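You operate a simulated robot arm through the tools that you are given. There is no shell and no other tool. Be economical: measure what you need, move in short steps, check, and stop when the job is done.

You run a simulated robot arm. Do the job below in one go: nothing can be reset, and whatever is moved stays where it is left.

Task
Empty the white can back into the red drum.
Fine: drum cap open to pour and shut after; the can ends capped on the oil bench; spill nothing. Set down upright: white can. Where these are worked on the way, their far stop is far enough and under half their travel is too little: drum cap.

The check looks at the end state, three seconds after you hand in, the way a careful person would. Anything else that was tipped, shoved, dropped, spilled or broken makes it a failure. A push-on lid holds only when it is set on centred and level and pressed home; a screw cap is set on level and turned clockwise until tight.

Robot
A 6-joint arm with a two-finger parallel gripper on a trunk, on a base that drives. Base frame: it is fixed to the floor where the robot stands at the start and does not move with it; the origin is under the middle of the robot, x ahead of it, y to its left, z up. Readings come in mm, degrees, newtons and seconds.
With the tool pointing down near the work surface it reaches from about 340 to 820 mm from the robot's upright axis, wherever it stands. Its first joint turns from -166.0 to 166.0 degrees. Places, roughly: black can (13x13x17 cm) [800, -400, 800]; blue can (7x7x11 cm) [800, -200, 1200]; blue drum [800, 1000, 800]; blue pipe wheel [900, 300, 1200]; blue tap [800, 600, 1000]; diesel pump lever [600, 200, 900]; drum cap [800, 0, 800]; green can (7x7x11 cm) [800, -500, 1200]; green keg [900, -400, 1600]; green tap [600, 1200, 700]; purple tap [700, 800, 800]; red drum [800, 100, 500]; red tap [600, 1200, 1000]; top of the oil bench [600, -300, 700]; vent knob [700, 0, 800]; white can (7x7x11 cm) [600, -300, 800]. Payload 3.43 kg.
The TCP is the grasp point between the finger pads, 34 mm short of the fingertips. In the tool frame z runs along the fingers and y along their closing line. Largest opening 128 mm; finger width 24, thickness 12; the body of the gripper, 48 by 130 mm, starts 96 mm behind the TCP.
Orientation is told as [roll, pitch, yaw] about the base's x, y, z axes, in that order, counted from this pose: with the fingers straight down and closing along the base's y, the tool's x points along the base's -x, its y along +y and its z along -z.

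Tools
- The arm moves only by the tool jog_arm. Its argument "motion" is one flat list of numbers, 7 for each row, row after row: the shift along the base's x, y, z in mm, then the turn, a rotation vector about the base's x, y, z in degrees, then the opening, from 0 (shut) to 1 (fully open). In form: [x, y, z, rx, ry, rz, gripper, x, y, z, rx, ry, rz, gripper, ...]. A call has 1 to 8 rows; each row shifts and turns the commanded pose from where the row before left it. Rows are played at 5 a second. More than 50 mm and 8.6 degrees between two rows, or a gripper value outside its range, and nothing of the call is played. Where a pose cannot be reached the arm comes as near as it can. A force on the tool above 70 N (or 10 N above the force at the start of the call, whichever is more), or a blocked arm, ends the call early, and 0.2 s more pass. The fingers move at their own pace (about 45 mm/s each) and stop on an object; they squeeze with about 34 N. The grip force told is the motor's: it shows also when the fingers shut on nothing. Time passes only in rows, and 0.2 s behind the last, so rows that do not move let the fingers close. It gives the time, the measured TCP pose, the force on the tool (base axes), the opening and the grip force at its end, in the units of the frame above (readings bear some noise), with the torque about the TCP (base axes, N m) and any sound that the robot's microphone picked up.
- Cameras (640 x 400 px; columns grow to the right, rows downward): "scene" is now at [7.6, 145.5, 1504.8]; the picture's right is [-0.10, -1.00, -0.00], its down [-0.54, 0.06, -0.84] and it looks along [0.83, -0.08, -0.55] (base axes); focal length 271 px, centre (320, 200). "wrist" rides on the gripper at [76, -11, -160] in the tool frame; the picture's right is [0.15, 0.99, 0.00], its down [-0.88, 0.13, -0.46] and it looks along [-0.45, 0.07, 0.89] (tool axes); focal length 234 px, centre (320, 200). There is no depth. A picture from a camera that has moved, and an enlarged one, comes with that camera's place and axes in the base frame and with its lens. The place of the scene camera against the robot may be out by one fixed shift of up to 25 mm in any direction.
- snapshot(camera): a new picture of that camera. It takes no simulated time.
- steer(legs): drives the robot by 1 to 6 legs, each [ahead, turn to the left] in mm and degrees, along the robot's own axes; the way and the turn of a leg run together, so that a leg with both is an arc; at most 1500 mm and 180 degrees a leg. The arm and the cameras ride along, it lands a little off, and it stops where it bumps. It gives what a move gives.
- pan_tilt(pan, tilt): turns the head with the scene camera to pan (to the left, within 155 degrees either way) and tilt (down, from -29 to 69), counted from straight ahead of the robot. It gives what a move gives.
- close_up(camera, box): a new picture of the part [left, top, right, bottom] of that camera's present view, enlarged. It takes no simulated time.
- sign_off(): hands the job in; it is judged then, once.

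Go step by step. Nothing tells you exact positions but the pictures and the camera data: compare them with the known pose of the tool, close in by small moves and look again before you grip or let go. The budget is 120 turns and 90 pictures, counting those below and the enlarged ones. Unless the task says otherwise, let go and move clear before handing in.

The tools are called after "Emit:" as a command line: name --argument value ..., lists and objects as JSON in quotes. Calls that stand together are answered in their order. jog_arm: Moves the arm, as the interface text tells. Its arguments: {"type":"object","properties":{"motion":{"type":"array"}},"required":["motion"]} The other tools are called the same way: steer (legs) drives the base; pan_tilt (pan, tilt) turns the head that bears the scene camera; snapshot (camera) takes a picture; close_up (camera, box) takes an enlarged picture of a part of a camera's view; sign_off () hands the job in.

At the start:

```text
t: 0.0
tool_pos: [377.8, 5.4, 1155.2]
orientation: [0.0, 0.0, -0.4]
wrist_force: [0.1, 1.0, -1.2]
moment: [0.0, -0.02, -0.01]
grip_width: 127.8
finger_force: 0.1
robot x, y, heading: [1.8, -5.7, -0.1]
head pan, tilt: [-5.8, 34.0]
```

scene: 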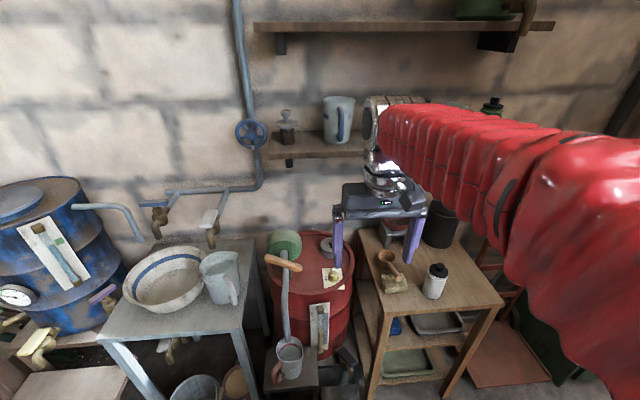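
wrist: 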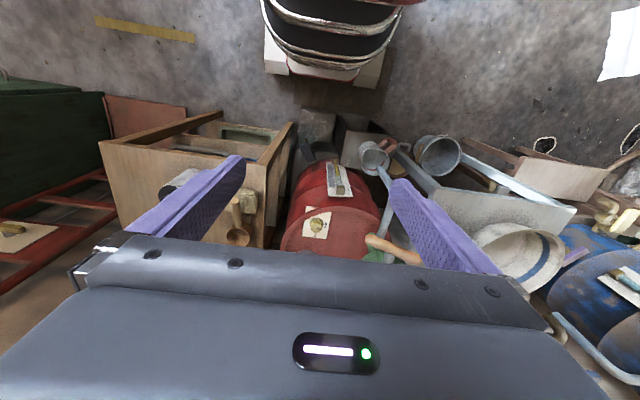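

I see the red drum in the middle with a pump and a sticker with a brass knob, and the white can with a black cap on the wooden bench right of it. I look closer at both.

Emit:
close_up --camera "scene" --box '[250, 210, 370, 285]'

Emit:
close_up --camera "scene" --box '[360, 200, 520, 300]'

Emit:
close_up --camera "wrist" --box '[160, 130, 480, 280]'

```text
5.33 times, centred on (310, 248) of scene
camera zoom: at [7.6, 145.5, 1504.8], right [-0.1, -1.0, 0.0], down [-0.54, 0.06, -0.84], along [0.83, -0.08, -0.55], focal length 1446 px, centre (373, -53)
```

zoom: 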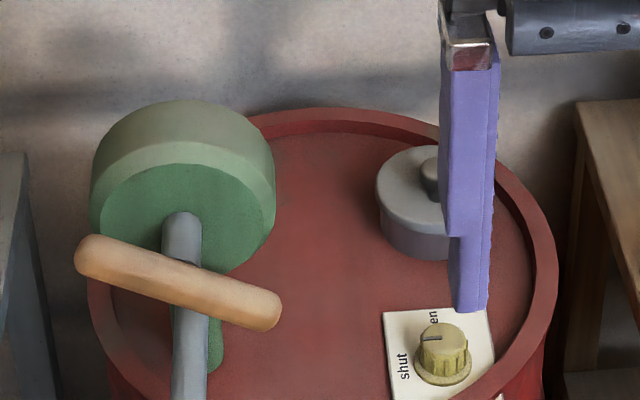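

```text
4.00 times, centred on (440, 250) of scene
camera zoom: at [7.6, 145.5, 1504.8], right [-0.1, -1.0, 0.0], down [-0.54, 0.06, -0.84], along [0.83, -0.08, -0.55], focal length 1084 px, centre (-160, 0)
```

zoom: 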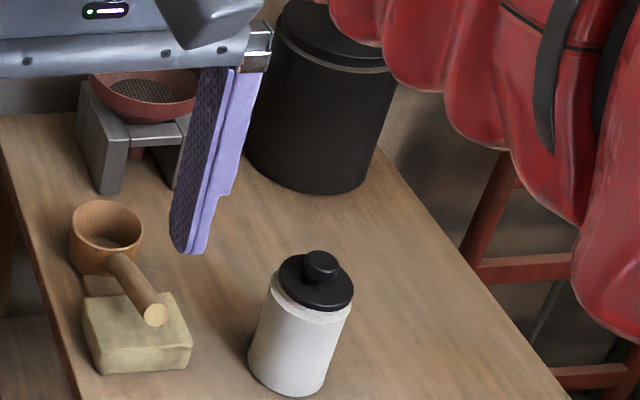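

```text
2.00 times, centred on (320, 205) of wrist
camera zoom: at [301.0, -5.0, 1314.4], right [-0.14, 0.99, 0.0], down [0.88, 0.12, 0.46], along [0.45, 0.06, -0.89], focal length 468 px, centre (320, 190)
```

zoom: 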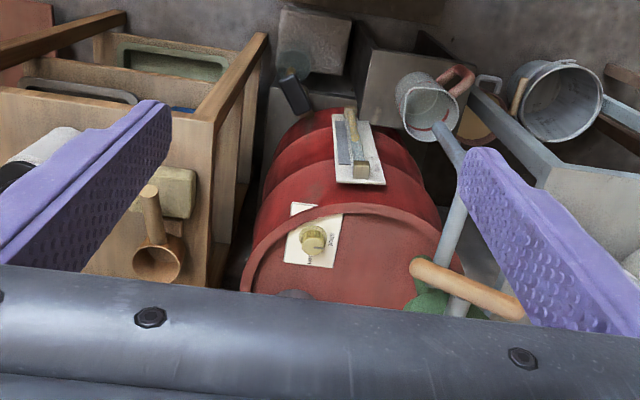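

The gripper hides the drum cap. I swing the tool to the right over the bench, well above it, to see both places.

Emit:
jog_arm --motion '[0, -50, 0, 0, 0, 0, 1, 0, -50, 0, 0, 0, 0, 1, 0, -50, 0, 0, 0, 0, 1, 0, -50, 0, 0, 0, 0, 1, 0, -50, 0, 0, 0, 0, 1, 0, -50, 0, 0, 0, 0, 1]'

Emit:
snapshot --camera "wrist"

Emit:
close_up --camera "scene" --box '[250, 200, 410, 300]'

Emit:
snapshot --camera "scene"

```text
t: 1.4
tool_pos: [393.4, -294.5, 1150.6]
orientation: [-0.1, 0.8, -0.4]
wrist_force: [-0.2, -0.9, 0.7]
moment: [-0.02, -0.01, -0.02]
grip_width: 127.8
finger_force: 0.0
robot x, y, heading: [-2.9, -3.5, 0.0]
head pan, tilt: [-5.8, 34.0]
```

```text
84 pictures are left
camera wrist: at [320.8, -304.2, 1310.5], right [-0.14, 0.99, 0.0], down [0.89, 0.13, 0.44], along [0.44, 0.06, -0.9], focal length 234 px, centre (320, 200)
```

wrist: 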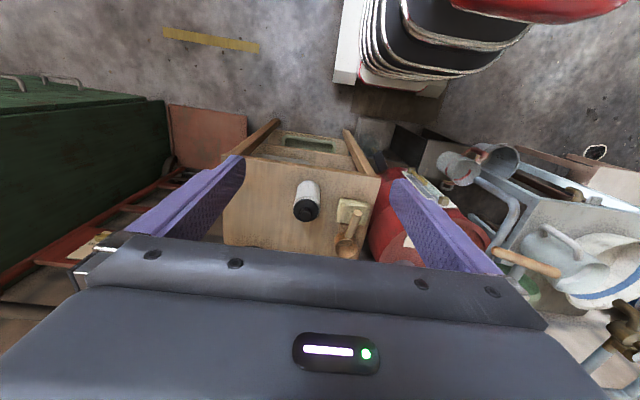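

```text
4.00 times, centred on (330, 250) of scene
camera zoom: at [7.4, 145.5, 1504.8], right [-0.1, -1.0, 0.0], down [-0.54, 0.06, -0.84], along [0.83, -0.08, -0.55], focal length 1084 px, centre (280, 0)
```

zoom: 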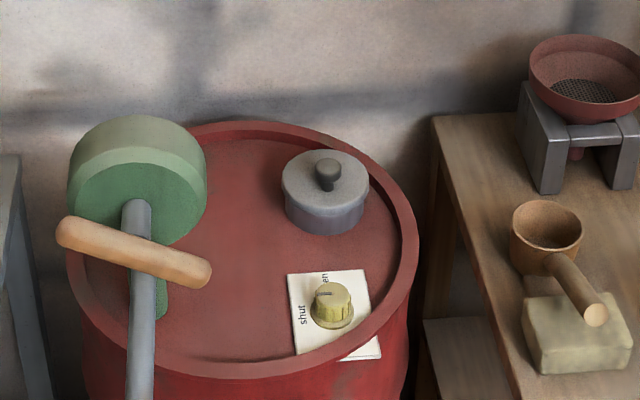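

```text
82 pictures are left
camera scene: at [7.4, 145.5, 1504.8], right [-0.1, -1.0, 0.0], down [-0.54, 0.06, -0.84], along [0.83, -0.08, -0.55], focal length 271 px, centre (320, 200)
```

scene: 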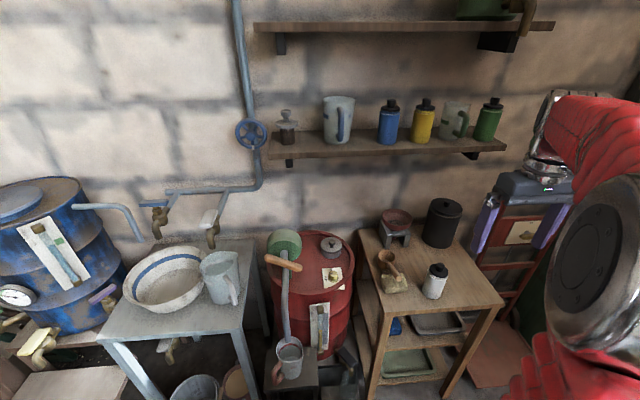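

The cap is a wide grey lid with a knob; the can sits at about (592,-300), cap top about z 815. I move the tool above the can for a nearer look.

Emit:
jog_arm --motion '[40, 0, -40, 0, 0, 0, 1, 40, 0, -40, 0, 0, 0, 1, 40, 0, -40, 0, 0, 0, 1, 20, 0, -40, 0, 0, 0, 1, 0, 0, 0, 0, 0, 0, 1]'

Emit:
snapshot --camera "wrist"

Emit:
close_up --camera "scene" --box '[300, 220, 360, 270]'

Emit:
close_up --camera "scene" --box '[400, 240, 480, 310]'

```text
refused: row 1 steps farther than a row can; nothing moved
```

```text
81 pictures are left
camera wrist: at [320.8, -304.2, 1310.5], right [-0.14, 0.99, 0.0], down [0.89, 0.13, 0.44], along [0.44, 0.06, -0.9], focal length 234 px, centre (320, 200)
```

wrist: 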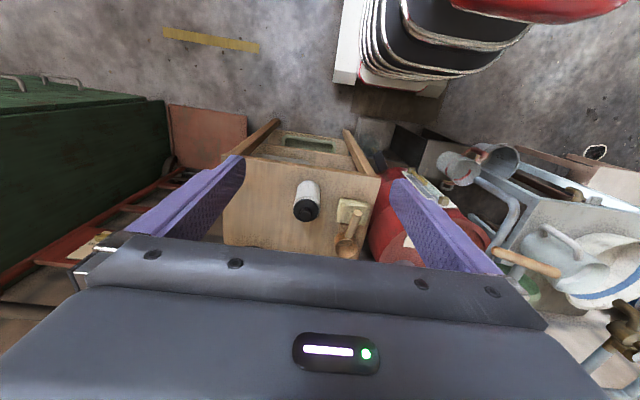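

```text
8.00 times, centred on (330, 245) of scene
camera zoom: at [7.4, 145.5, 1504.8], right [-0.1, -1.0, 0.0], down [-0.54, 0.06, -0.84], along [0.83, -0.08, -0.55], focal length 2168 px, centre (240, -160)
```

zoom: 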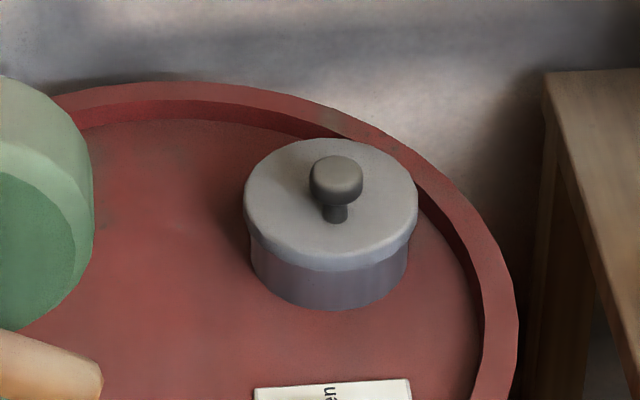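

```text
5.71 times, centred on (440, 275) of scene
camera zoom: at [7.4, 145.5, 1504.8], right [-0.1, -1.0, 0.0], down [-0.54, 0.06, -0.84], along [0.83, -0.08, -0.55], focal length 1549 px, centre (-366, -229)
```

zoom: 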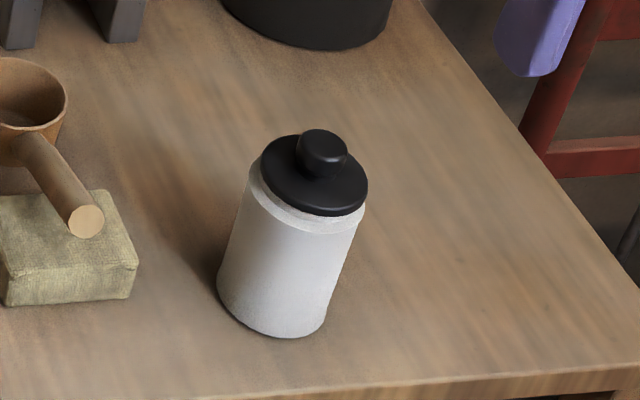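

The step was too long; I resend with shorter steps.

Emit:
jog_arm --motion '[30, 0, -35, 0, 0, 0, 1, 30, 0, -35, 0, 0, 0, 1, 30, 0, -35, 0, 0, 0, 1, 30, 0, -35, 0, 0, 0, 1, 20, 0, -20, 0, 0, 0, 1, 0, 0, 0, 0, 0, 0, 1]'

Emit:
snapshot --camera "wrist"

```text
t: 2.8
tool_pos: [534.7, -294.9, 989.2]
orientation: [-0.2, 0.7, -0.4]
wrist_force: [0.7, -0.2, 0.5]
moment: [0.0, -0.02, 0.04]
grip_width: 127.9
finger_force: 0.1
robot x, y, heading: [-0.2, 0.0, 0.4]
head pan, tilt: [-5.8, 34.0]
```

```text
78 pictures are left
camera wrist: at [460.1, -304.6, 1149.4], right [-0.14, 0.99, 0.0], down [0.89, 0.12, 0.44], along [0.44, 0.06, -0.9], focal length 234 px, centre (320, 200)
```

wrist: 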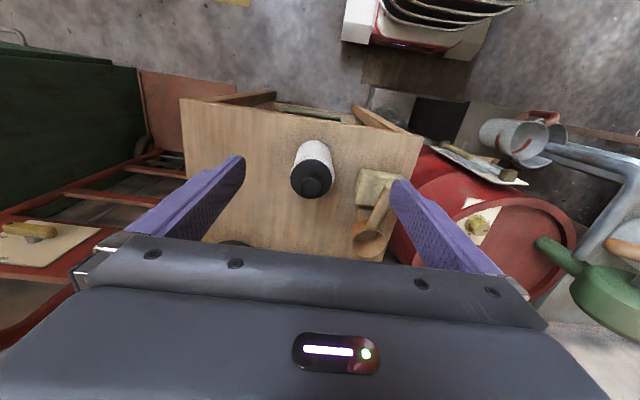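

The knob is near (600,-297). I go over it to z about 900 and look again.

Emit:
jog_arm --motion '[30, 0, -30, 0, 0, 0, 1, 30, 0, -30, 0, 0, 0, 1, 0, 0, -25, 0, 0, 0, 1, 0, 0, 0, 0, 0, 0, 1]'

Emit:
snapshot --camera "wrist"

Emit:
close_up --camera "scene" --box '[380, 210, 500, 310]'

```text
t: 3.8
tool_pos: [594.1, -293.8, 903.2]
orientation: [-0.1, 0.8, -0.4]
wrist_force: [0.3, 0.2, -0.8]
moment: [0.02, -0.01, -0.01]
grip_width: 127.9
finger_force: 0.1
robot x, y, heading: [0.9, -0.6, 0.3]
head pan, tilt: [-5.8, 34.0]
```

```text
77 pictures are left
camera wrist: at [520.3, -303.8, 1064.5], right [-0.14, 0.99, 0.0], down [0.89, 0.12, 0.44], along [0.44, 0.06, -0.9], focal length 234 px, centre (320, 200)
```

wrist: 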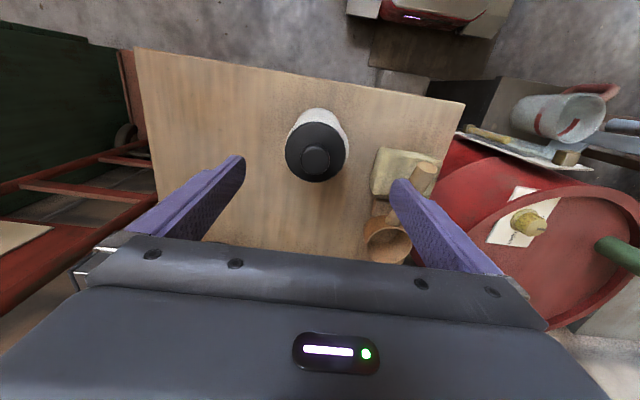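

```text
4.00 times, centred on (440, 260) of scene
camera zoom: at [7.8, 145.4, 1504.8], right [-0.1, -1.0, 0.0], down [-0.54, 0.06, -0.84], along [0.83, -0.08, -0.55], focal length 1084 px, centre (-160, -40)
```

zoom: 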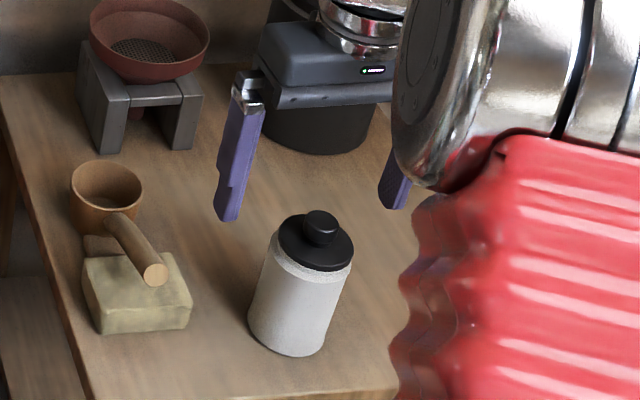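

The knob is at about (595,-299), top near z 813. I centre on it, lower to fingertips just above the knob, half closed.

Emit:
jog_arm --motion '[1, -5, -20, 0, 0, 0, 0.5, 0, 0, -20, 0, 0, 0, 0.5, 0, 0, 0, 0, 0, 0, 0.5, 0, 0, 0, 0, 0, 0, 0.5]'

Emit:
snapshot --camera "wrist"

Emit:
close_up --camera "scene" --box '[400, 210, 480, 310]'

```text
t: 4.8
tool_pos: [595.6, -298.5, 863.5]
orientation: [0.1, 0.8, -0.3]
wrist_force: [0.2, 0.8, 0.7]
moment: [0.03, -0.02, -0.01]
grip_width: 63.7
finger_force: 0.0
robot x, y, heading: [2.5, -1.4, 0.3]
head pan, tilt: [-5.8, 34.0]
```

```text
75 pictures are left
camera wrist: at [521.5, -309.0, 1024.6], right [-0.14, 0.99, 0.0], down [0.89, 0.12, 0.44], along [0.44, 0.06, -0.9], focal length 234 px, centre (320, 200)
```

wrist: 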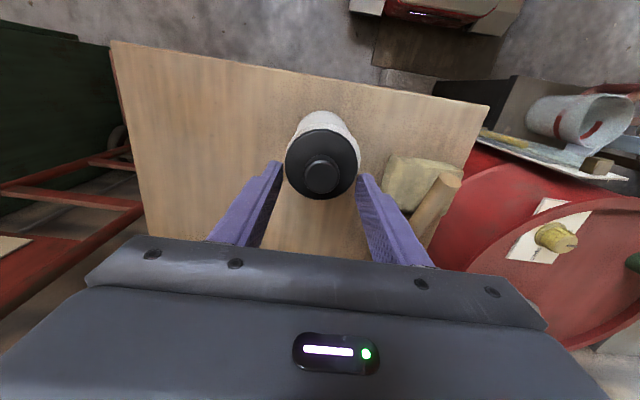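

```text
4.00 times, centred on (440, 260) of scene
camera zoom: at [7.8, 145.3, 1504.8], right [-0.1, -1.0, 0.0], down [-0.54, 0.06, -0.84], along [0.83, -0.08, -0.55], focal length 1084 px, centre (-160, -40)
```

zoom: 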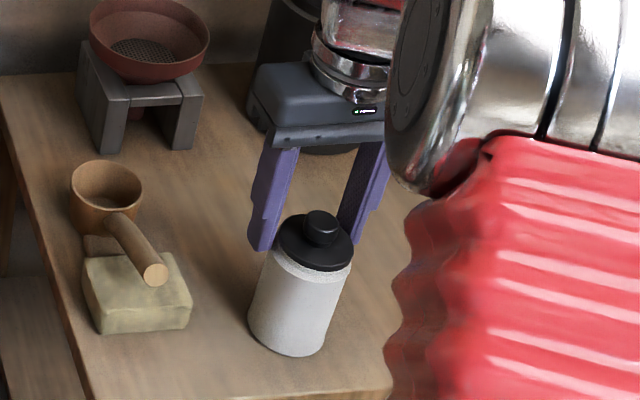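

The wrist pictures and scene picture together say the cap is higher than I thought: knob top near z 850, x about 587. I raise the tool and re-centre.

Emit:
jog_arm --motion '[0, 0, 25, 0, 0, 0, 0.5, -9, -1, 0, 0, 0, 0, 0.4, 0, 0, 0, 0, 0, 0, 0.4]'

Emit:
close_up --camera "wrist" --box '[240, 100, 400, 200]'

Emit:
close_up --camera "scene" --box '[405, 220, 465, 300]'

```text
t: 5.6
tool_pos: [587.1, -301.8, 889.1]
orientation: [-0.1, 0.7, -0.4]
wrist_force: [-0.2, 0.1, -0.2]
moment: [-0.04, 0.02, 0.01]
grip_width: 51.3
finger_force: 0.0
robot x, y, heading: [1.2, -4.8, 0.3]
head pan, tilt: [-5.8, 34.0]
```

```text
4.00 times, centred on (320, 150) of wrist
camera zoom: at [512.6, -310.1, 1049.9], right [-0.14, 0.99, 0.0], down [0.89, 0.12, 0.44], along [0.44, 0.06, -0.9], focal length 937 px, centre (320, 400)
```

zoom: 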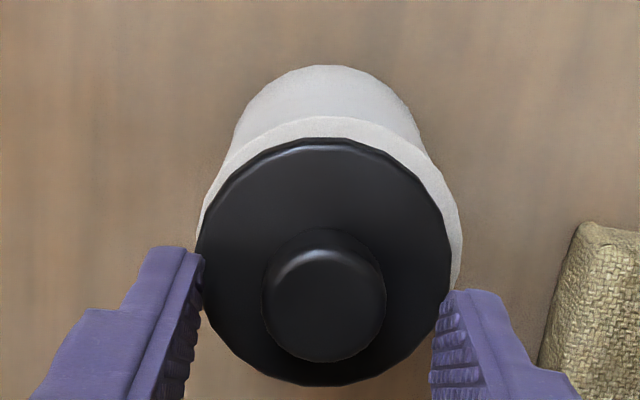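

```text
5.00 times, centred on (435, 260) of scene
camera zoom: at [7.8, 145.4, 1504.8], right [-0.1, -1.0, 0.0], down [-0.54, 0.06, -0.84], along [0.83, -0.08, -0.55], focal length 1355 px, centre (-255, -100)
```

zoom: 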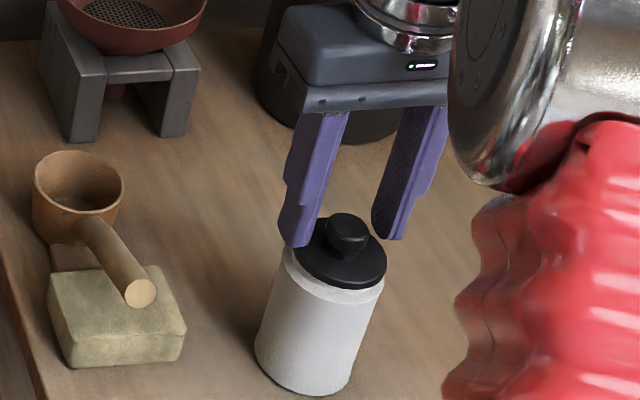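

I test the height by closing gently at this level: if the knob is here, the fingers will stop on it.

Emit:
jog_arm --motion '[3, 0, 0, 0, 0, 0, 0.3, 0, 0, 0, 0, 0, 0, 0.1, 0, 0, 0, 0, 0, 0, 0.1, 0, 0, 0, 0, 0, 0, 0.1]'

Emit:
close_up --camera "scene" --box '[405, 220, 465, 300]'

```text
t: 6.6
tool_pos: [589.1, -299.3, 889.3]
orientation: [0.0, 0.8, -0.5]
wrist_force: [-0.2, 0.2, -0.3]
moment: [-0.01, -0.04, 0.0]
grip_width: 22.6
finger_force: 34.0
robot x, y, heading: [0.2, -3.8, 0.1]
head pan, tilt: [-5.8, 34.0]
```

```text
5.00 times, centred on (435, 260) of scene
camera zoom: at [7.8, 145.4, 1504.8], right [-0.1, -1.0, 0.0], down [-0.54, 0.06, -0.84], along [0.83, -0.08, -0.55], focal length 1355 px, centre (-255, -100)
```

zoom: 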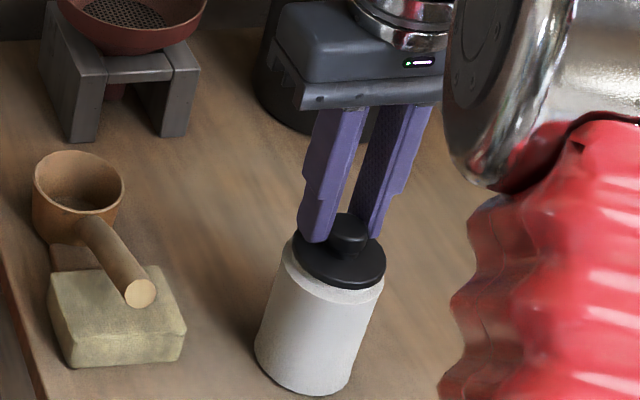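

The fingers hold the knob (22.6 mm). I pull up a few mm to learn whether the lid is pushed on or screwed.

Emit:
jog_arm --motion '[0, 0, 2, 0, 0, 0, 0.1, 0, 0, 2, 0, 0, 0, 0.1, 0, 0, 2, 0, 0, 0, 0.1, 0, 0, 0, 0, 0, 0, 0.1]'

Emit:
close_up --camera "scene" --box '[405, 220, 465, 300]'

```text
t: 7.6
tool_pos: [589.9, -301.0, 894.6]
orientation: [-0.1, 0.7, -0.4]
wrist_force: [1.5, 0.3, -0.2]
moment: [0.01, 0.01, -0.03]
grip_width: 22.8
finger_force: 33.5
robot x, y, heading: [4.3, -2.2, 0.4]
head pan, tilt: [-5.8, 34.0]
```

```text
5.00 times, centred on (435, 260) of scene
camera zoom: at [7.8, 145.4, 1504.8], right [-0.1, -1.0, 0.0], down [-0.54, 0.06, -0.84], along [0.83, -0.08, -0.55], focal length 1355 px, centre (-255, -100)
```

zoom: 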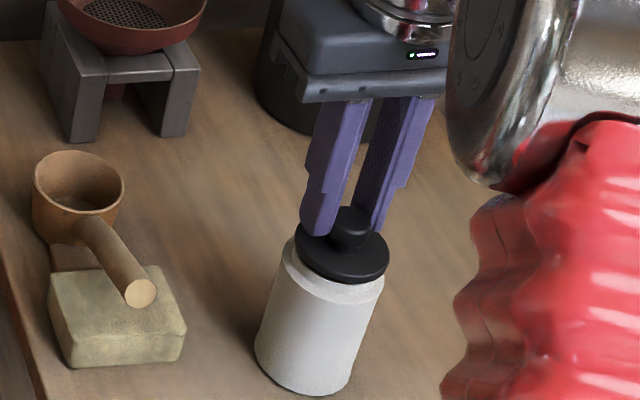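

The lid came up freely while the can stayed put, so it is a push-on lid. I lift it clear and look at the can's mouth.

Emit:
jog_arm --motion '[0, 0, 10, 0, 0, 0, 0.1, 0, 0, 25, 0, 0, 0, 0.1, 0, 0, 25, 0, 0, 0, 0.1, 0, -40, 0, 0, 0, 0, 0.1, 0, -40, 0, 0, 0, 0, 0.1, 0, -40, 0, 0, 0, 0, 0.1, 0, 0, 0, 0, 0, 0, 0.1]'

Emit:
snapshot --camera "wrist"

Emit:
close_up --camera "scene" --box '[400, 210, 480, 310]'

```text
t: 9.2
tool_pos: [589.2, -421.7, 954.3]
orientation: [0.0, 0.8, -0.3]
wrist_force: [0.2, -0.3, -0.5]
moment: [0.02, 0.0, -0.01]
grip_width: 22.6
finger_force: 34.0
robot x, y, heading: [0.7, -2.0, 0.2]
head pan, tilt: [-5.8, 34.0]
```

```text
69 pictures are left
camera wrist: at [515.1, -431.0, 1114.5], right [-0.14, 0.99, 0.0], down [0.89, 0.13, 0.44], along [0.44, 0.06, -0.9], focal length 234 px, centre (320, 200)
```

wrist: 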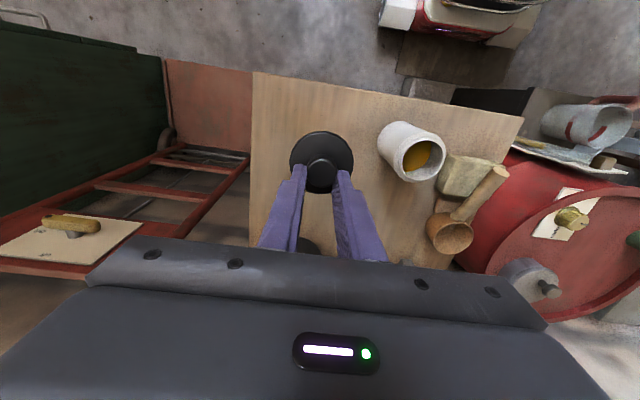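

```text
4.00 times, centred on (440, 260) of scene
camera zoom: at [7.8, 145.3, 1504.9], right [-0.1, -1.0, 0.0], down [-0.54, 0.06, -0.84], along [0.83, -0.08, -0.55], focal length 1084 px, centre (-160, -40)
```

zoom: 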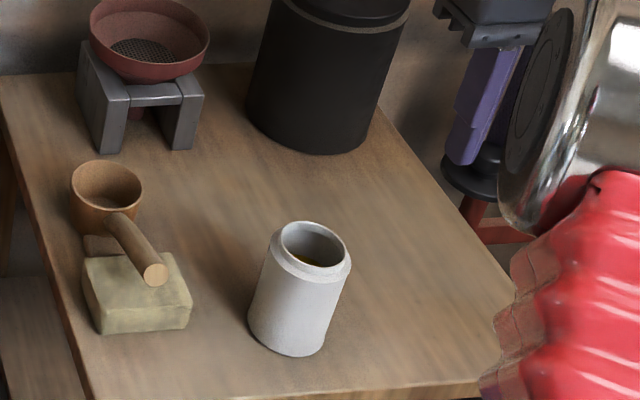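

The can is open with yellow oil in it and a wide mouth. I lower the lid to the free bench right of it.

Emit:
jog_arm --motion '[0, 0, -40, 0, 0, 0, 0.1, 0, 0, -40, 0, 0, 0, 0.1, 0, 0, -30, 0, 0, 0, 0.1, 0, 0, 0, 0, 0, 0, 0.1]'

Emit:
snapshot --camera "wrist"

Emit:
snapshot --camera "scene"

```text
t: 10.2
tool_pos: [589.2, -420.5, 844.3]
orientation: [-0.1, 0.7, -0.5]
wrist_force: [0.3, -0.2, 0.3]
moment: [0.01, 0.0, 0.0]
grip_width: 22.6
finger_force: 33.9
robot x, y, heading: [1.6, -1.7, -0.1]
head pan, tilt: [-5.8, 34.0]
```

```text
67 pictures are left
camera wrist: at [515.4, -430.3, 1005.2], right [-0.14, 0.99, 0.0], down [0.89, 0.12, 0.44], along [0.44, 0.06, -0.9], focal length 234 px, centre (320, 200)
```

wrist: 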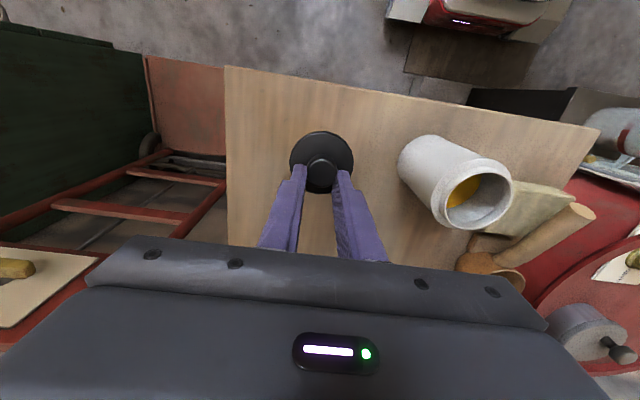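

```text
66 pictures are left
camera scene: at [7.8, 145.3, 1504.9], right [-0.1, -1.0, 0.0], down [-0.54, 0.06, -0.84], along [0.83, -0.08, -0.55], focal length 271 px, centre (320, 200)
```

scene: 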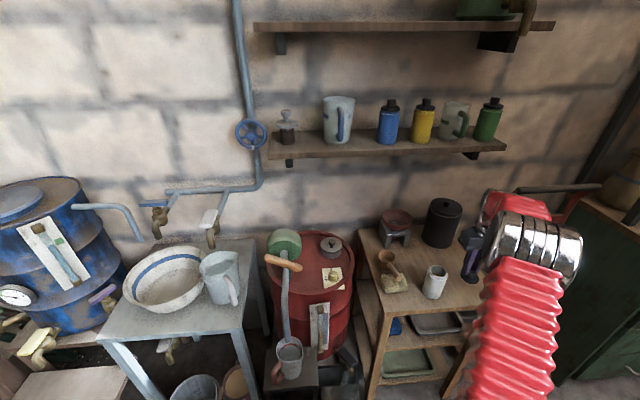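

Still clear of the bench. I lower further in small steps watching the force.

Emit:
jog_arm --motion '[0, 0, -15, 0, 0, 0, 0.1, 0, 0, -10, 0, 0, 0, 0.1, 0, 0, -5, 0, 0, 0, 0.1]'

Emit:
close_up --camera "wrist" --box '[220, 90, 420, 215]'

Emit:
close_up --camera "scene" --box '[420, 220, 500, 300]'

```text
t: 11.0
tool_pos: [589.4, -420.8, 815.6]
orientation: [-0.1, 0.7, -0.4]
wrist_force: [-0.1, 0.1, 0.6]
moment: [-0.01, 0.0, 0.0]
grip_width: 22.7
finger_force: 33.7
robot x, y, heading: [-0.4, -4.5, 0.3]
head pan, tilt: [-5.8, 34.0]
```

```text
3.20 times, centred on (320, 152) of wrist
camera zoom: at [515.7, -430.4, 975.6], right [-0.14, 0.99, 0.0], down [0.89, 0.12, 0.44], along [0.44, 0.06, -0.9], focal length 749 px, centre (320, 352)
```

zoom: 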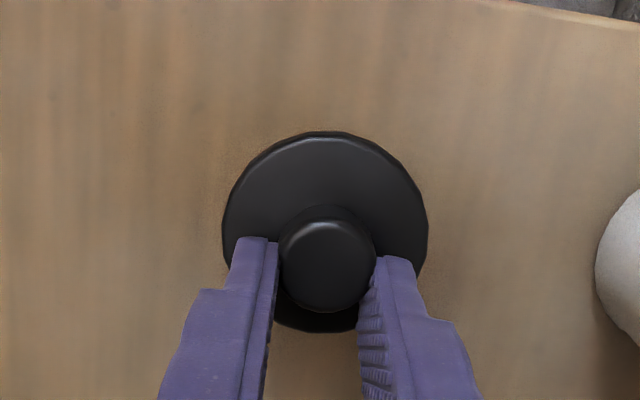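

```text
5.00 times, centred on (460, 260) of scene
camera zoom: at [7.8, 145.3, 1504.9], right [-0.1, -1.0, 0.0], down [-0.54, 0.06, -0.84], along [0.83, -0.08, -0.55], focal length 1355 px, centre (-380, -100)
```

zoom: 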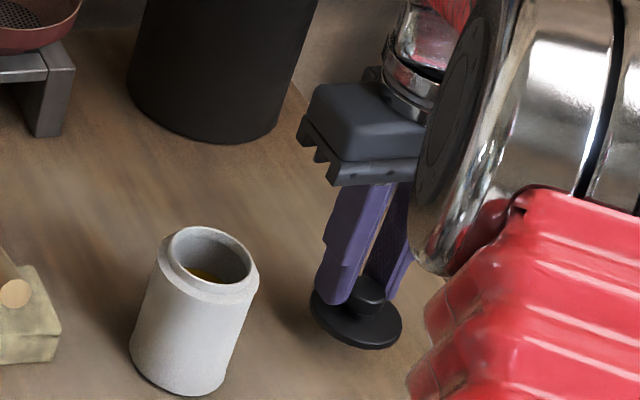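

Nearly down. I continue with small steps until it touches.

Emit:
jog_arm --motion '[0, 0, -4, 0, 0, 0, 0.1, 0, 0, -4, 0, 0, 0, 0.1, 0, 0, -4, 0, 0, 0, 0.1]'

Emit:
close_up --camera "scene" --box '[420, 220, 500, 300]'

```text
t: 11.8
tool_pos: [588.9, -421.5, 802.8]
orientation: [-0.2, 0.8, -0.4]
wrist_force: [0.2, 0.1, 0.1]
moment: [0.03, -0.01, -0.02]
grip_width: 22.6
finger_force: 34.2
robot x, y, heading: [-1.0, -3.7, 0.2]
head pan, tilt: [-5.8, 34.0]
```

```text
5.00 times, centred on (460, 260) of scene
camera zoom: at [7.8, 145.3, 1504.9], right [-0.1, -1.0, 0.0], down [-0.54, 0.06, -0.84], along [0.83, -0.08, -0.55], focal length 1355 px, centre (-380, -100)
```

zoom: 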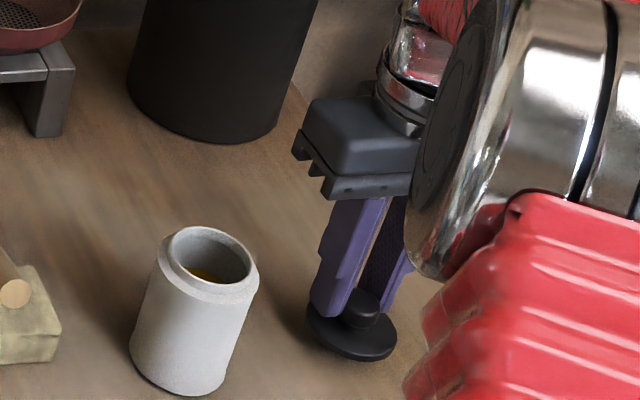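

Emit:
jog_arm --motion '[0, 0, -3, 0, 0, 0, 0.1, 0, 0, -3, 0, 0, 0, 0.1, 0, 0, -3, 0, 0, 0, 0.1]'

Emit:
jog_arm --motion '[0, 0, -3, 0, 0, 0, 0.1, 0, 0, -2, 0, 0, 0, 0.1]'

```text
t: 12.6
tool_pos: [588.7, -421.1, 793.9]
orientation: [-0.1, 0.6, -0.5]
wrist_force: [-0.6, 0.6, -1.0]
moment: [-0.05, -0.01, -0.01]
grip_width: 22.6
finger_force: 34.4
robot x, y, heading: [-0.3, -4.7, 0.4]
head pan, tilt: [-5.8, 34.0]
```

```text
t: 13.2
tool_pos: [589.2, -421.1, 791.4]
orientation: [-0.1, 0.6, -0.5]
wrist_force: [-2.4, 0.1, 22.1]
moment: [0.01, 0.31, 0.0]
grip_width: 22.9
finger_force: 33.9
robot x, y, heading: [-3.3, 0.8, 0.3]
head pan, tilt: [-5.8, 34.0]
```

The lid touched the bench (22 N) with the TCP at z 791.5. I ease off, let go and rise.

Emit:
jog_arm --motion '[0, 0, 2, 0, 0, 0, 0.1, 0, 0, 0, 0, 0, 0, 0.4, 0, 0, 0, 0, 0, 0, 0.4, 0, 0, 0, 0, 0, 0, 0.4, 0, 0, 40, 0, 0, 0, 0.4, 0, 0, 45, 0, 0, 0, 0.4, 0, 0, 45, 0, 0, 0, 0.4, 0, 0, 45, 0, 0, 0, 0.4]'

Emit:
snapshot --camera "wrist"

```text
t: 15.0
tool_pos: [588.8, -420.6, 967.2]
orientation: [0.0, 0.8, -0.4]
wrist_force: [-0.5, 0.2, -0.1]
moment: [0.01, 0.04, 0.0]
grip_width: 51.1
finger_force: 0.0
robot x, y, heading: [-0.8, -2.9, 0.0]
head pan, tilt: [-5.8, 34.0]
```

```text
62 pictures are left
camera wrist: at [514.8, -430.9, 1126.4], right [-0.14, 0.99, 0.0], down [0.89, 0.12, 0.44], along [0.44, 0.06, -0.9], focal length 234 px, centre (320, 200)
```

wrist: 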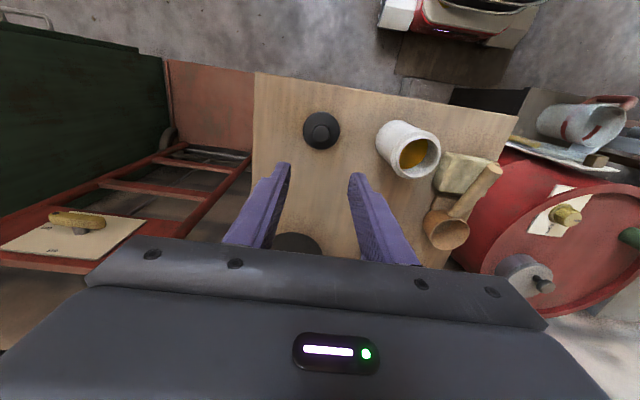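

The lid stands on the bench. Next the drum cap, at roughly (770,28,800); I swing there with the tool tilted forward to stay clear of the shelf.

Emit:
jog_arm --motion '[0, 0, 40, 0, 0, 0, 0.5, 0, 48, 0, 0, -6, 0, 0.5, 0, 48, 0, 0, -6, 0, 0.5, 0, 48, 0, 0, -6, 0, 0.5, 0, 48, 0, 0, -6, 0, 0.5, 0, 48, 0, 0, -6, 0, 0.5, 0, 48, 0, 0, -6, 0, 0.5, 0, 48, 0, 0, -6, 0, 0.5]'

Emit:
jog_arm --motion '[0, 48, 0, 0, 0, 0, 0.5, 0, 48, 0, 0, 0, 0, 0.5, 0, 15, 0, 0, 0, 0, 0.5, 0, 0, 0, 0, 0, 0, 0.5]'

Emit:
snapshot --camera "wrist"

Emit:
snapshot --camera "scene"

```text
t: 16.8
tool_pos: [588.5, -85.6, 1005.7]
orientation: [0.3, -41.3, -0.7]
wrist_force: [-0.2, 0.5, 0.5]
moment: [0.0, 0.0, -0.02]
grip_width: 63.8
finger_force: 0.2
robot x, y, heading: [5.9, 2.1, 0.3]
head pan, tilt: [-5.8, 34.0]
```

```text
t: 17.8
tool_pos: [588.1, 26.0, 1005.6]
orientation: [0.4, -41.2, -0.4]
wrist_force: [-0.9, -0.3, -0.3]
moment: [-0.01, -0.01, 0.01]
grip_width: 64.0
finger_force: 0.0
robot x, y, heading: [1.3, -4.1, -0.1]
head pan, tilt: [-5.8, 34.0]
```

```text
61 pictures are left
camera wrist: at [426.5, 16.5, 1075.4], right [-0.1, 0.99, -0.09], down [0.36, 0.12, 0.92], along [0.93, 0.06, -0.37], focal length 234 px, centre (320, 200)
```

wrist: 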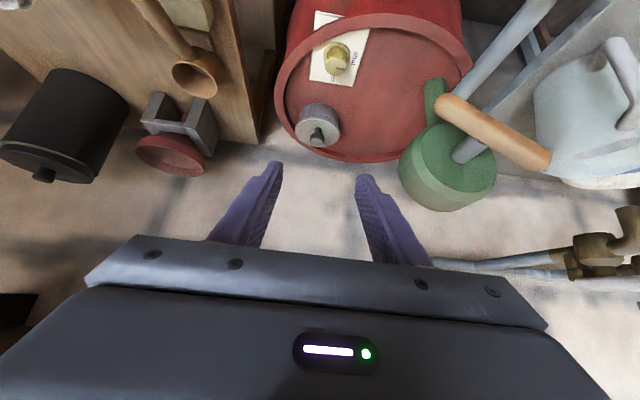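

```text
60 pictures are left
camera scene: at [7.6, 145.5, 1504.8], right [-0.1, -1.0, 0.0], down [-0.54, 0.06, -0.84], along [0.83, -0.08, -0.55], focal length 271 px, centre (320, 200)
```

scene: 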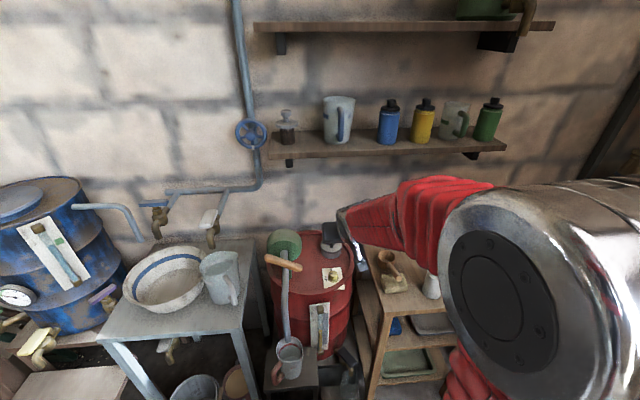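

The cap knob is near (770,25,~805). Closer look for a hinge.

Emit:
close_up --camera "wrist" --box '[270, 80, 370, 170]'

```text
4.44 times, centred on (320, 125) of wrist
camera zoom: at [426.5, 16.5, 1075.4], right [-0.1, 0.99, -0.09], down [0.36, 0.12, 0.92], along [0.93, 0.06, -0.37], focal length 1041 px, centre (320, 533)
```

zoom: 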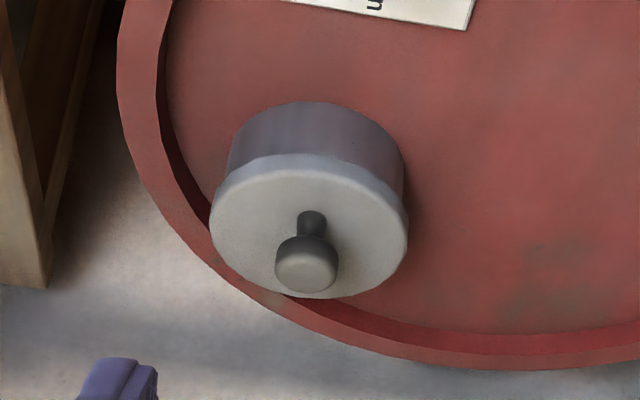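

No hinge visible; the knob is a mushroom on a stem. I move nearer along the tool line and look again.

Emit:
jog_arm --motion '[30, 0, -28, 0, 0, 0, 0.5, 30, 0, -28, 0, 0, 0, 0.5, 30, 0, -28, 0, 0, 0, 0.5, 20, 0, -20, 0, 0, 0, 0.5, 0, 0, 0, 0, 0, 0, 0.5]'

Emit:
snapshot --camera "wrist"

Emit:
close_up --camera "scene" --box '[300, 200, 400, 280]'

```text
t: 19.0
tool_pos: [695.8, 27.0, 897.4]
orientation: [0.2, -41.4, -0.5]
wrist_force: [-0.1, 0.3, -1.0]
moment: [-0.02, -0.03, -0.03]
grip_width: 64.1
finger_force: 0.1
robot x, y, heading: [-0.4, -3.2, 0.0]
head pan, tilt: [-5.8, 34.0]
```

```text
58 pictures are left
camera wrist: at [533.6, 17.5, 967.1], right [-0.1, 0.99, -0.09], down [0.36, 0.12, 0.92], along [0.93, 0.06, -0.37], focal length 234 px, centre (320, 200)
```

wrist: 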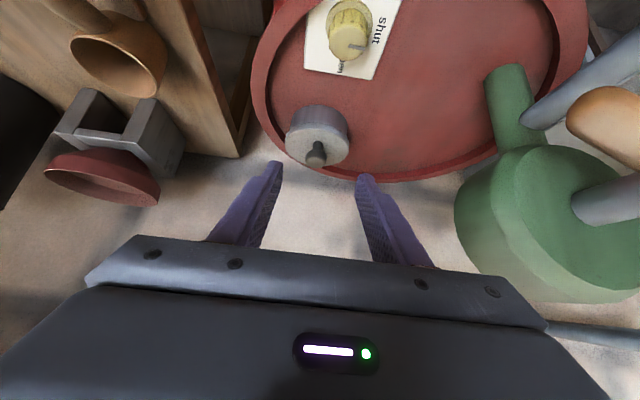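

```text
5.00 times, centred on (350, 240) of scene
camera zoom: at [7.6, 145.5, 1504.8], right [-0.1, -1.0, 0.0], down [-0.54, 0.06, -0.84], along [0.83, -0.08, -0.55], focal length 1355 px, centre (170, 0)
```

zoom: 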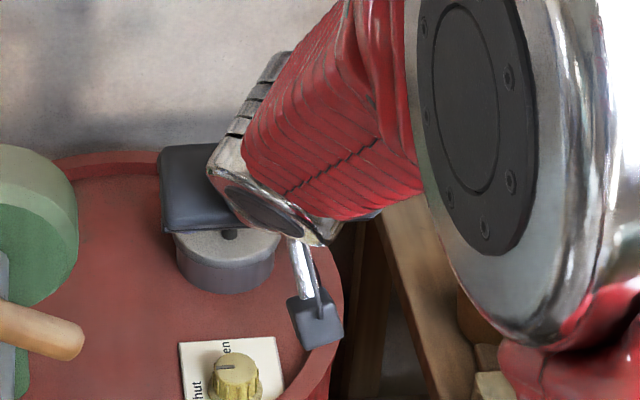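

Still uncertain by a few cm in range; I advance another 40 mm and look.

Emit:
jog_arm --motion '[20, -1, -15, 0, 0, 0, 0.4, 20, 0, -15, 0, 0, 0, 0.4, 0, 0, 0, 0, 0, 0, 0.4]'

Emit:
close_up --camera "wrist" --box '[220, 80, 420, 205]'

```text
t: 19.8
tool_pos: [736.0, 25.6, 868.2]
orientation: [0.2, -41.4, -0.5]
wrist_force: [0.5, 0.0, 0.3]
moment: [0.01, 0.0, 0.01]
grip_width: 51.4
finger_force: 0.0
robot x, y, heading: [1.0, -4.2, -0.1]
head pan, tilt: [-5.8, 34.0]
```

```text
3.20 times, centred on (320, 142) of wrist
camera zoom: at [573.0, 17.4, 937.1], right [-0.1, 0.99, -0.09], down [0.36, 0.13, 0.92], along [0.93, 0.06, -0.37], focal length 749 px, centre (320, 384)
```

zoom: 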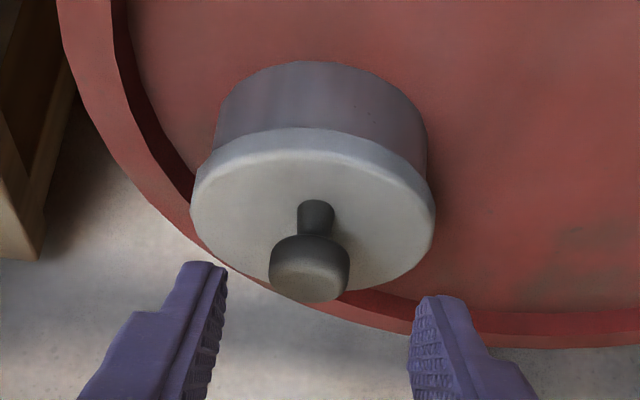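

The bulb of the knob comes out near (805,24.5,800). I close in most of the way and check.

Emit:
jog_arm --motion '[18, 0, -17, 0, 0, 0, 0.4, 18, -1, -17, 0, 0, 0, 0.4, 0, 0, 0, 0, 0, 0, 0.4]'

Emit:
close_up --camera "wrist" --box '[220, 80, 420, 205]'

Emit:
close_up --camera "scene" --box '[300, 200, 400, 280]'

```text
t: 20.6
tool_pos: [769.6, 27.1, 835.2]
orientation: [0.1, -41.4, -0.7]
wrist_force: [-0.6, 0.6, 0.1]
moment: [-0.04, 0.01, 0.01]
grip_width: 51.2
finger_force: 0.0
robot x, y, heading: [4.1, 0.1, -0.0]
head pan, tilt: [-5.8, 34.0]
```

```text
3.20 times, centred on (320, 142) of wrist
camera zoom: at [607.9, 16.7, 903.5], right [-0.1, 0.99, -0.09], down [0.36, 0.13, 0.92], along [0.93, 0.06, -0.37], focal length 749 px, centre (320, 384)
```

zoom: 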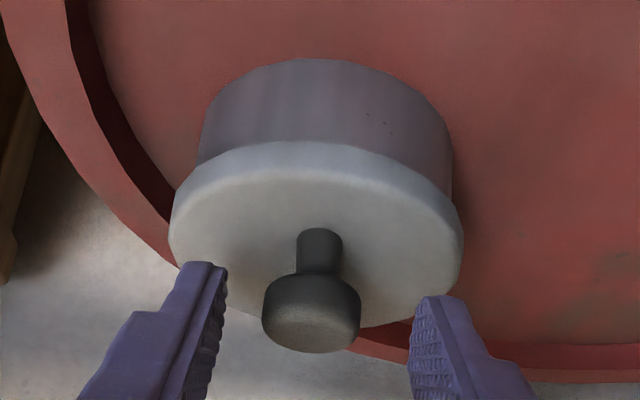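

```text
5.00 times, centred on (350, 240) of scene
camera zoom: at [7.7, 145.4, 1504.8], right [-0.1, -1.0, 0.0], down [-0.54, 0.06, -0.84], along [0.83, -0.08, -0.55], focal length 1355 px, centre (170, 0)
```

zoom: 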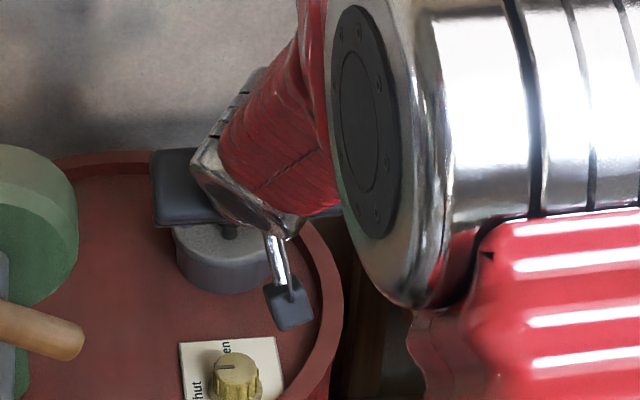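

Consistent: bulb at about (802,24.3,801). I move the last bit in and close on it.

Emit:
jog_arm --motion '[8, -1, -8, 0, 0, 0, 0.4, 8, -1, -7, 0, 0, 0, 0.4, 0, 0, 0, 0, 0, 0, 0.4]'

Emit:
close_up --camera "wrist" --box '[220, 80, 420, 205]'

```text
t: 21.4
tool_pos: [788.2, 23.4, 823.2]
orientation: [0.2, -41.8, -0.4]
wrist_force: [-2.9, 0.2, 20.9]
moment: [-0.54, -0.16, -0.1]
grip_width: 51.5
finger_force: 0.0
robot x, y, heading: [-0.3, -1.9, -0.0]
head pan, tilt: [-5.8, 34.0]
```

```text
3.20 times, centred on (320, 142) of wrist
camera zoom: at [625.4, 15.2, 891.4], right [-0.1, 0.99, -0.1], down [0.35, 0.13, 0.93], along [0.93, 0.06, -0.36], focal length 749 px, centre (320, 384)
```

zoom: 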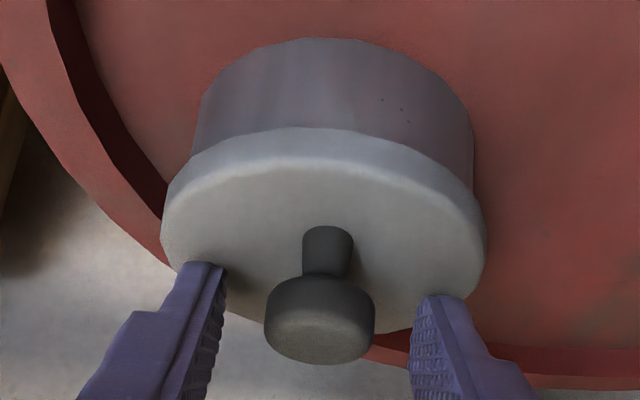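

A fingertip touches the lid (21 N). I back up 5 mm and close on the bulb.

Emit:
jog_arm --motion '[0, 0, 5, 0, 0, 0, 0.4, 0, 0, 0, 0, 0, 0, 0.2, 0, 0, 0, 0, 0, 0, 0.05, 0, 0, 0, 0, 0, 0, 0.05, 0, 0, 0, 0, 0, 0, 0.05]'

Emit:
close_up --camera "wrist" --box '[220, 80, 420, 205]'

```text
t: 22.6
tool_pos: [786.3, 23.4, 825.7]
orientation: [0.0, -41.2, -0.7]
wrist_force: [0.0, -13.9, -2.6]
moment: [-0.2, 0.3, 0.0]
grip_width: 24.8
finger_force: 45.1
robot x, y, heading: [2.3, -1.1, 0.1]
head pan, tilt: [-5.8, 34.0]
```

```text
3.20 times, centred on (320, 142) of wrist
camera zoom: at [625.0, 14.3, 894.2], right [-0.1, 0.99, -0.1], down [0.36, 0.13, 0.92], along [0.93, 0.06, -0.37], focal length 749 px, centre (320, 384)
```

zoom: 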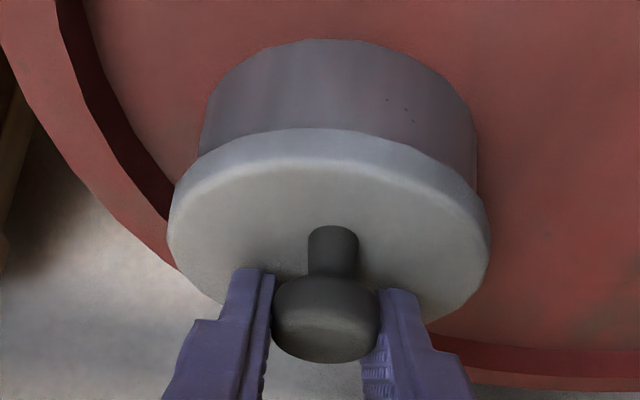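

Gripped (24.8 mm) with some sideways strain. I ease 1 mm and pull straight up a little, watching forces.

Emit:
jog_arm --motion '[0, -1, 0, 0, 0, 0, 0.05, 0, 0, 2, 0, 0, 0, 0.05, 0, 0, 2, 0, 0, 0, 0.05]'

Emit:
close_up --camera "wrist" --box '[220, 80, 420, 205]'

```text
t: 23.4
tool_pos: [788.2, 23.5, 828.5]
orientation: [0.1, -41.2, -0.5]
wrist_force: [7.4, -3.6, -20.2]
moment: [-0.06, 0.88, 0.01]
grip_width: 24.7
finger_force: 45.5
robot x, y, heading: [-0.6, -2.4, 0.3]
head pan, tilt: [-5.8, 34.0]
```

```text
3.20 times, centred on (320, 142) of wrist
camera zoom: at [625.7, 14.0, 898.1], right [-0.1, 0.99, -0.09], down [0.36, 0.13, 0.92], along [0.93, 0.06, -0.37], focal length 749 px, centre (320, 384)
```

zoom: 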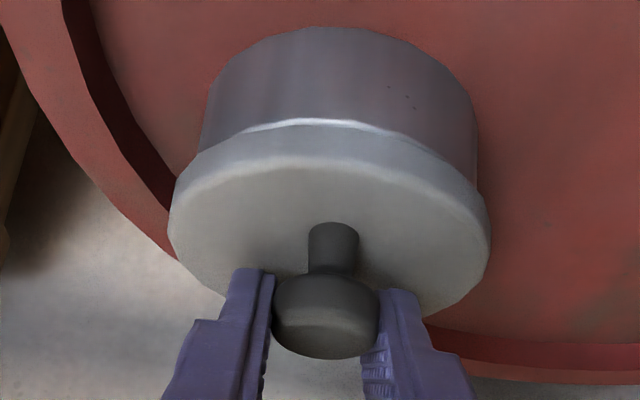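

The near edge of the lid is rising, so it seems hinged on the far (wall) side. I follow a small arc: up and slightly forward, and check.

Emit:
jog_arm --motion '[2, 0, 3, 0, 0, 0, 0.05, 2, 0, 3, 0, 0, 0, 0.05, 2, 0, 3, 0, 0, 0, 0.05]'

Emit:
close_up --camera "wrist" --box '[220, 80, 420, 205]'

Emit:
close_up --camera "scene" --box '[310, 220, 370, 270]'

```text
t: 24.2
tool_pos: [796.6, 23.4, 841.8]
orientation: [0.2, -41.3, -0.5]
wrist_force: [-5.9, 1.8, -2.3]
moment: [0.06, 0.49, 0.05]
grip_width: 23.4
finger_force: 44.7
robot x, y, heading: [0.7, -4.6, 0.3]
head pan, tilt: [-5.8, 34.0]
```

```text
3.20 times, centred on (320, 142) of wrist
camera zoom: at [633.2, 13.6, 910.3], right [-0.1, 0.99, -0.09], down [0.36, 0.13, 0.92], along [0.93, 0.06, -0.37], focal length 749 px, centre (320, 384)
```

zoom: 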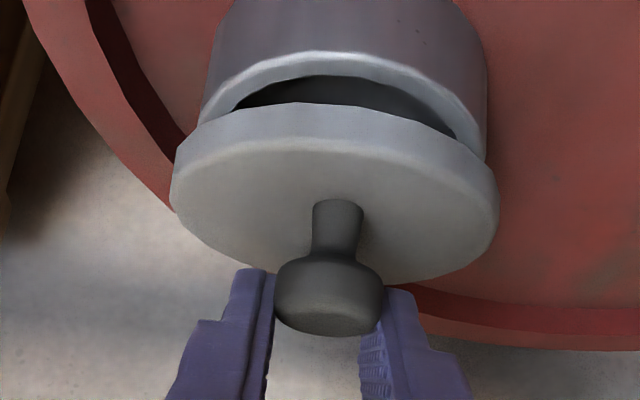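

```text
8.00 times, centred on (340, 245) of scene
camera zoom: at [7.6, 145.5, 1504.8], right [-0.1, -1.0, 0.0], down [-0.54, 0.06, -0.84], along [0.83, -0.08, -0.55], focal length 2168 px, centre (160, -160)
```

zoom: 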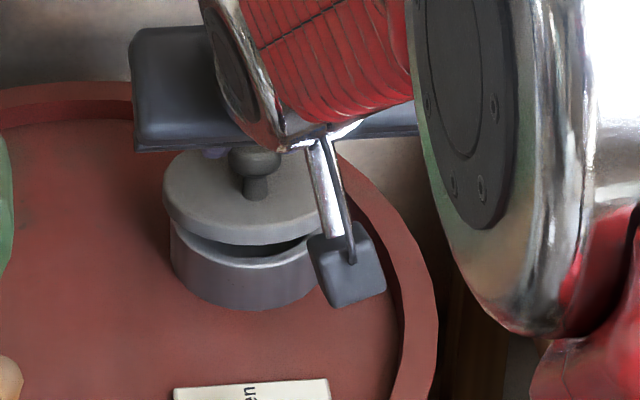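

It is hinged at the wall side. I carry it on along the arc to about 45° opening.

Emit:
jog_arm --motion '[4, 0, 2.5, 0, 0, 0, 0.05, 4, 0, 2, 0, 0, 0, 0.05, 4, 0, 2, 0, 0, 0, 0.05, 4, 0, 1.5, 0, 0, 0, 0.05]'

Emit:
close_up --camera "wrist" --box '[220, 80, 420, 205]'

```text
t: 25.2
tool_pos: [812.9, 21.6, 849.9]
orientation: [0.3, -41.3, -0.5]
wrist_force: [0.4, 0.3, -0.3]
moment: [0.0, -0.03, -0.01]
grip_width: 6.3
finger_force: 0.2
robot x, y, heading: [-0.7, 0.5, 0.2]
head pan, tilt: [-5.8, 34.0]
```

```text
3.20 times, centred on (320, 142) of wrist
camera zoom: at [650.5, 12.0, 918.8], right [-0.1, 0.99, -0.09], down [0.36, 0.12, 0.92], along [0.93, 0.06, -0.37], focal length 749 px, centre (320, 384)
```

zoom: 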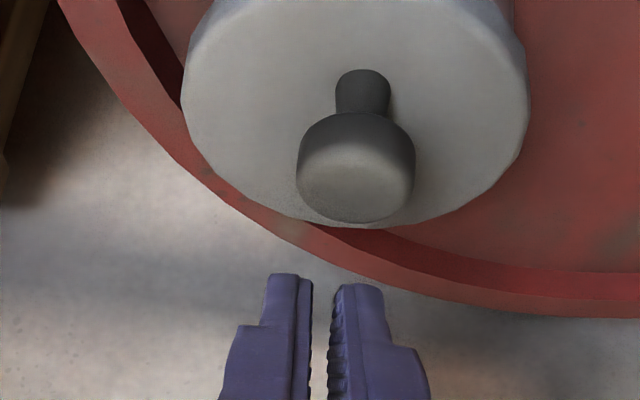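

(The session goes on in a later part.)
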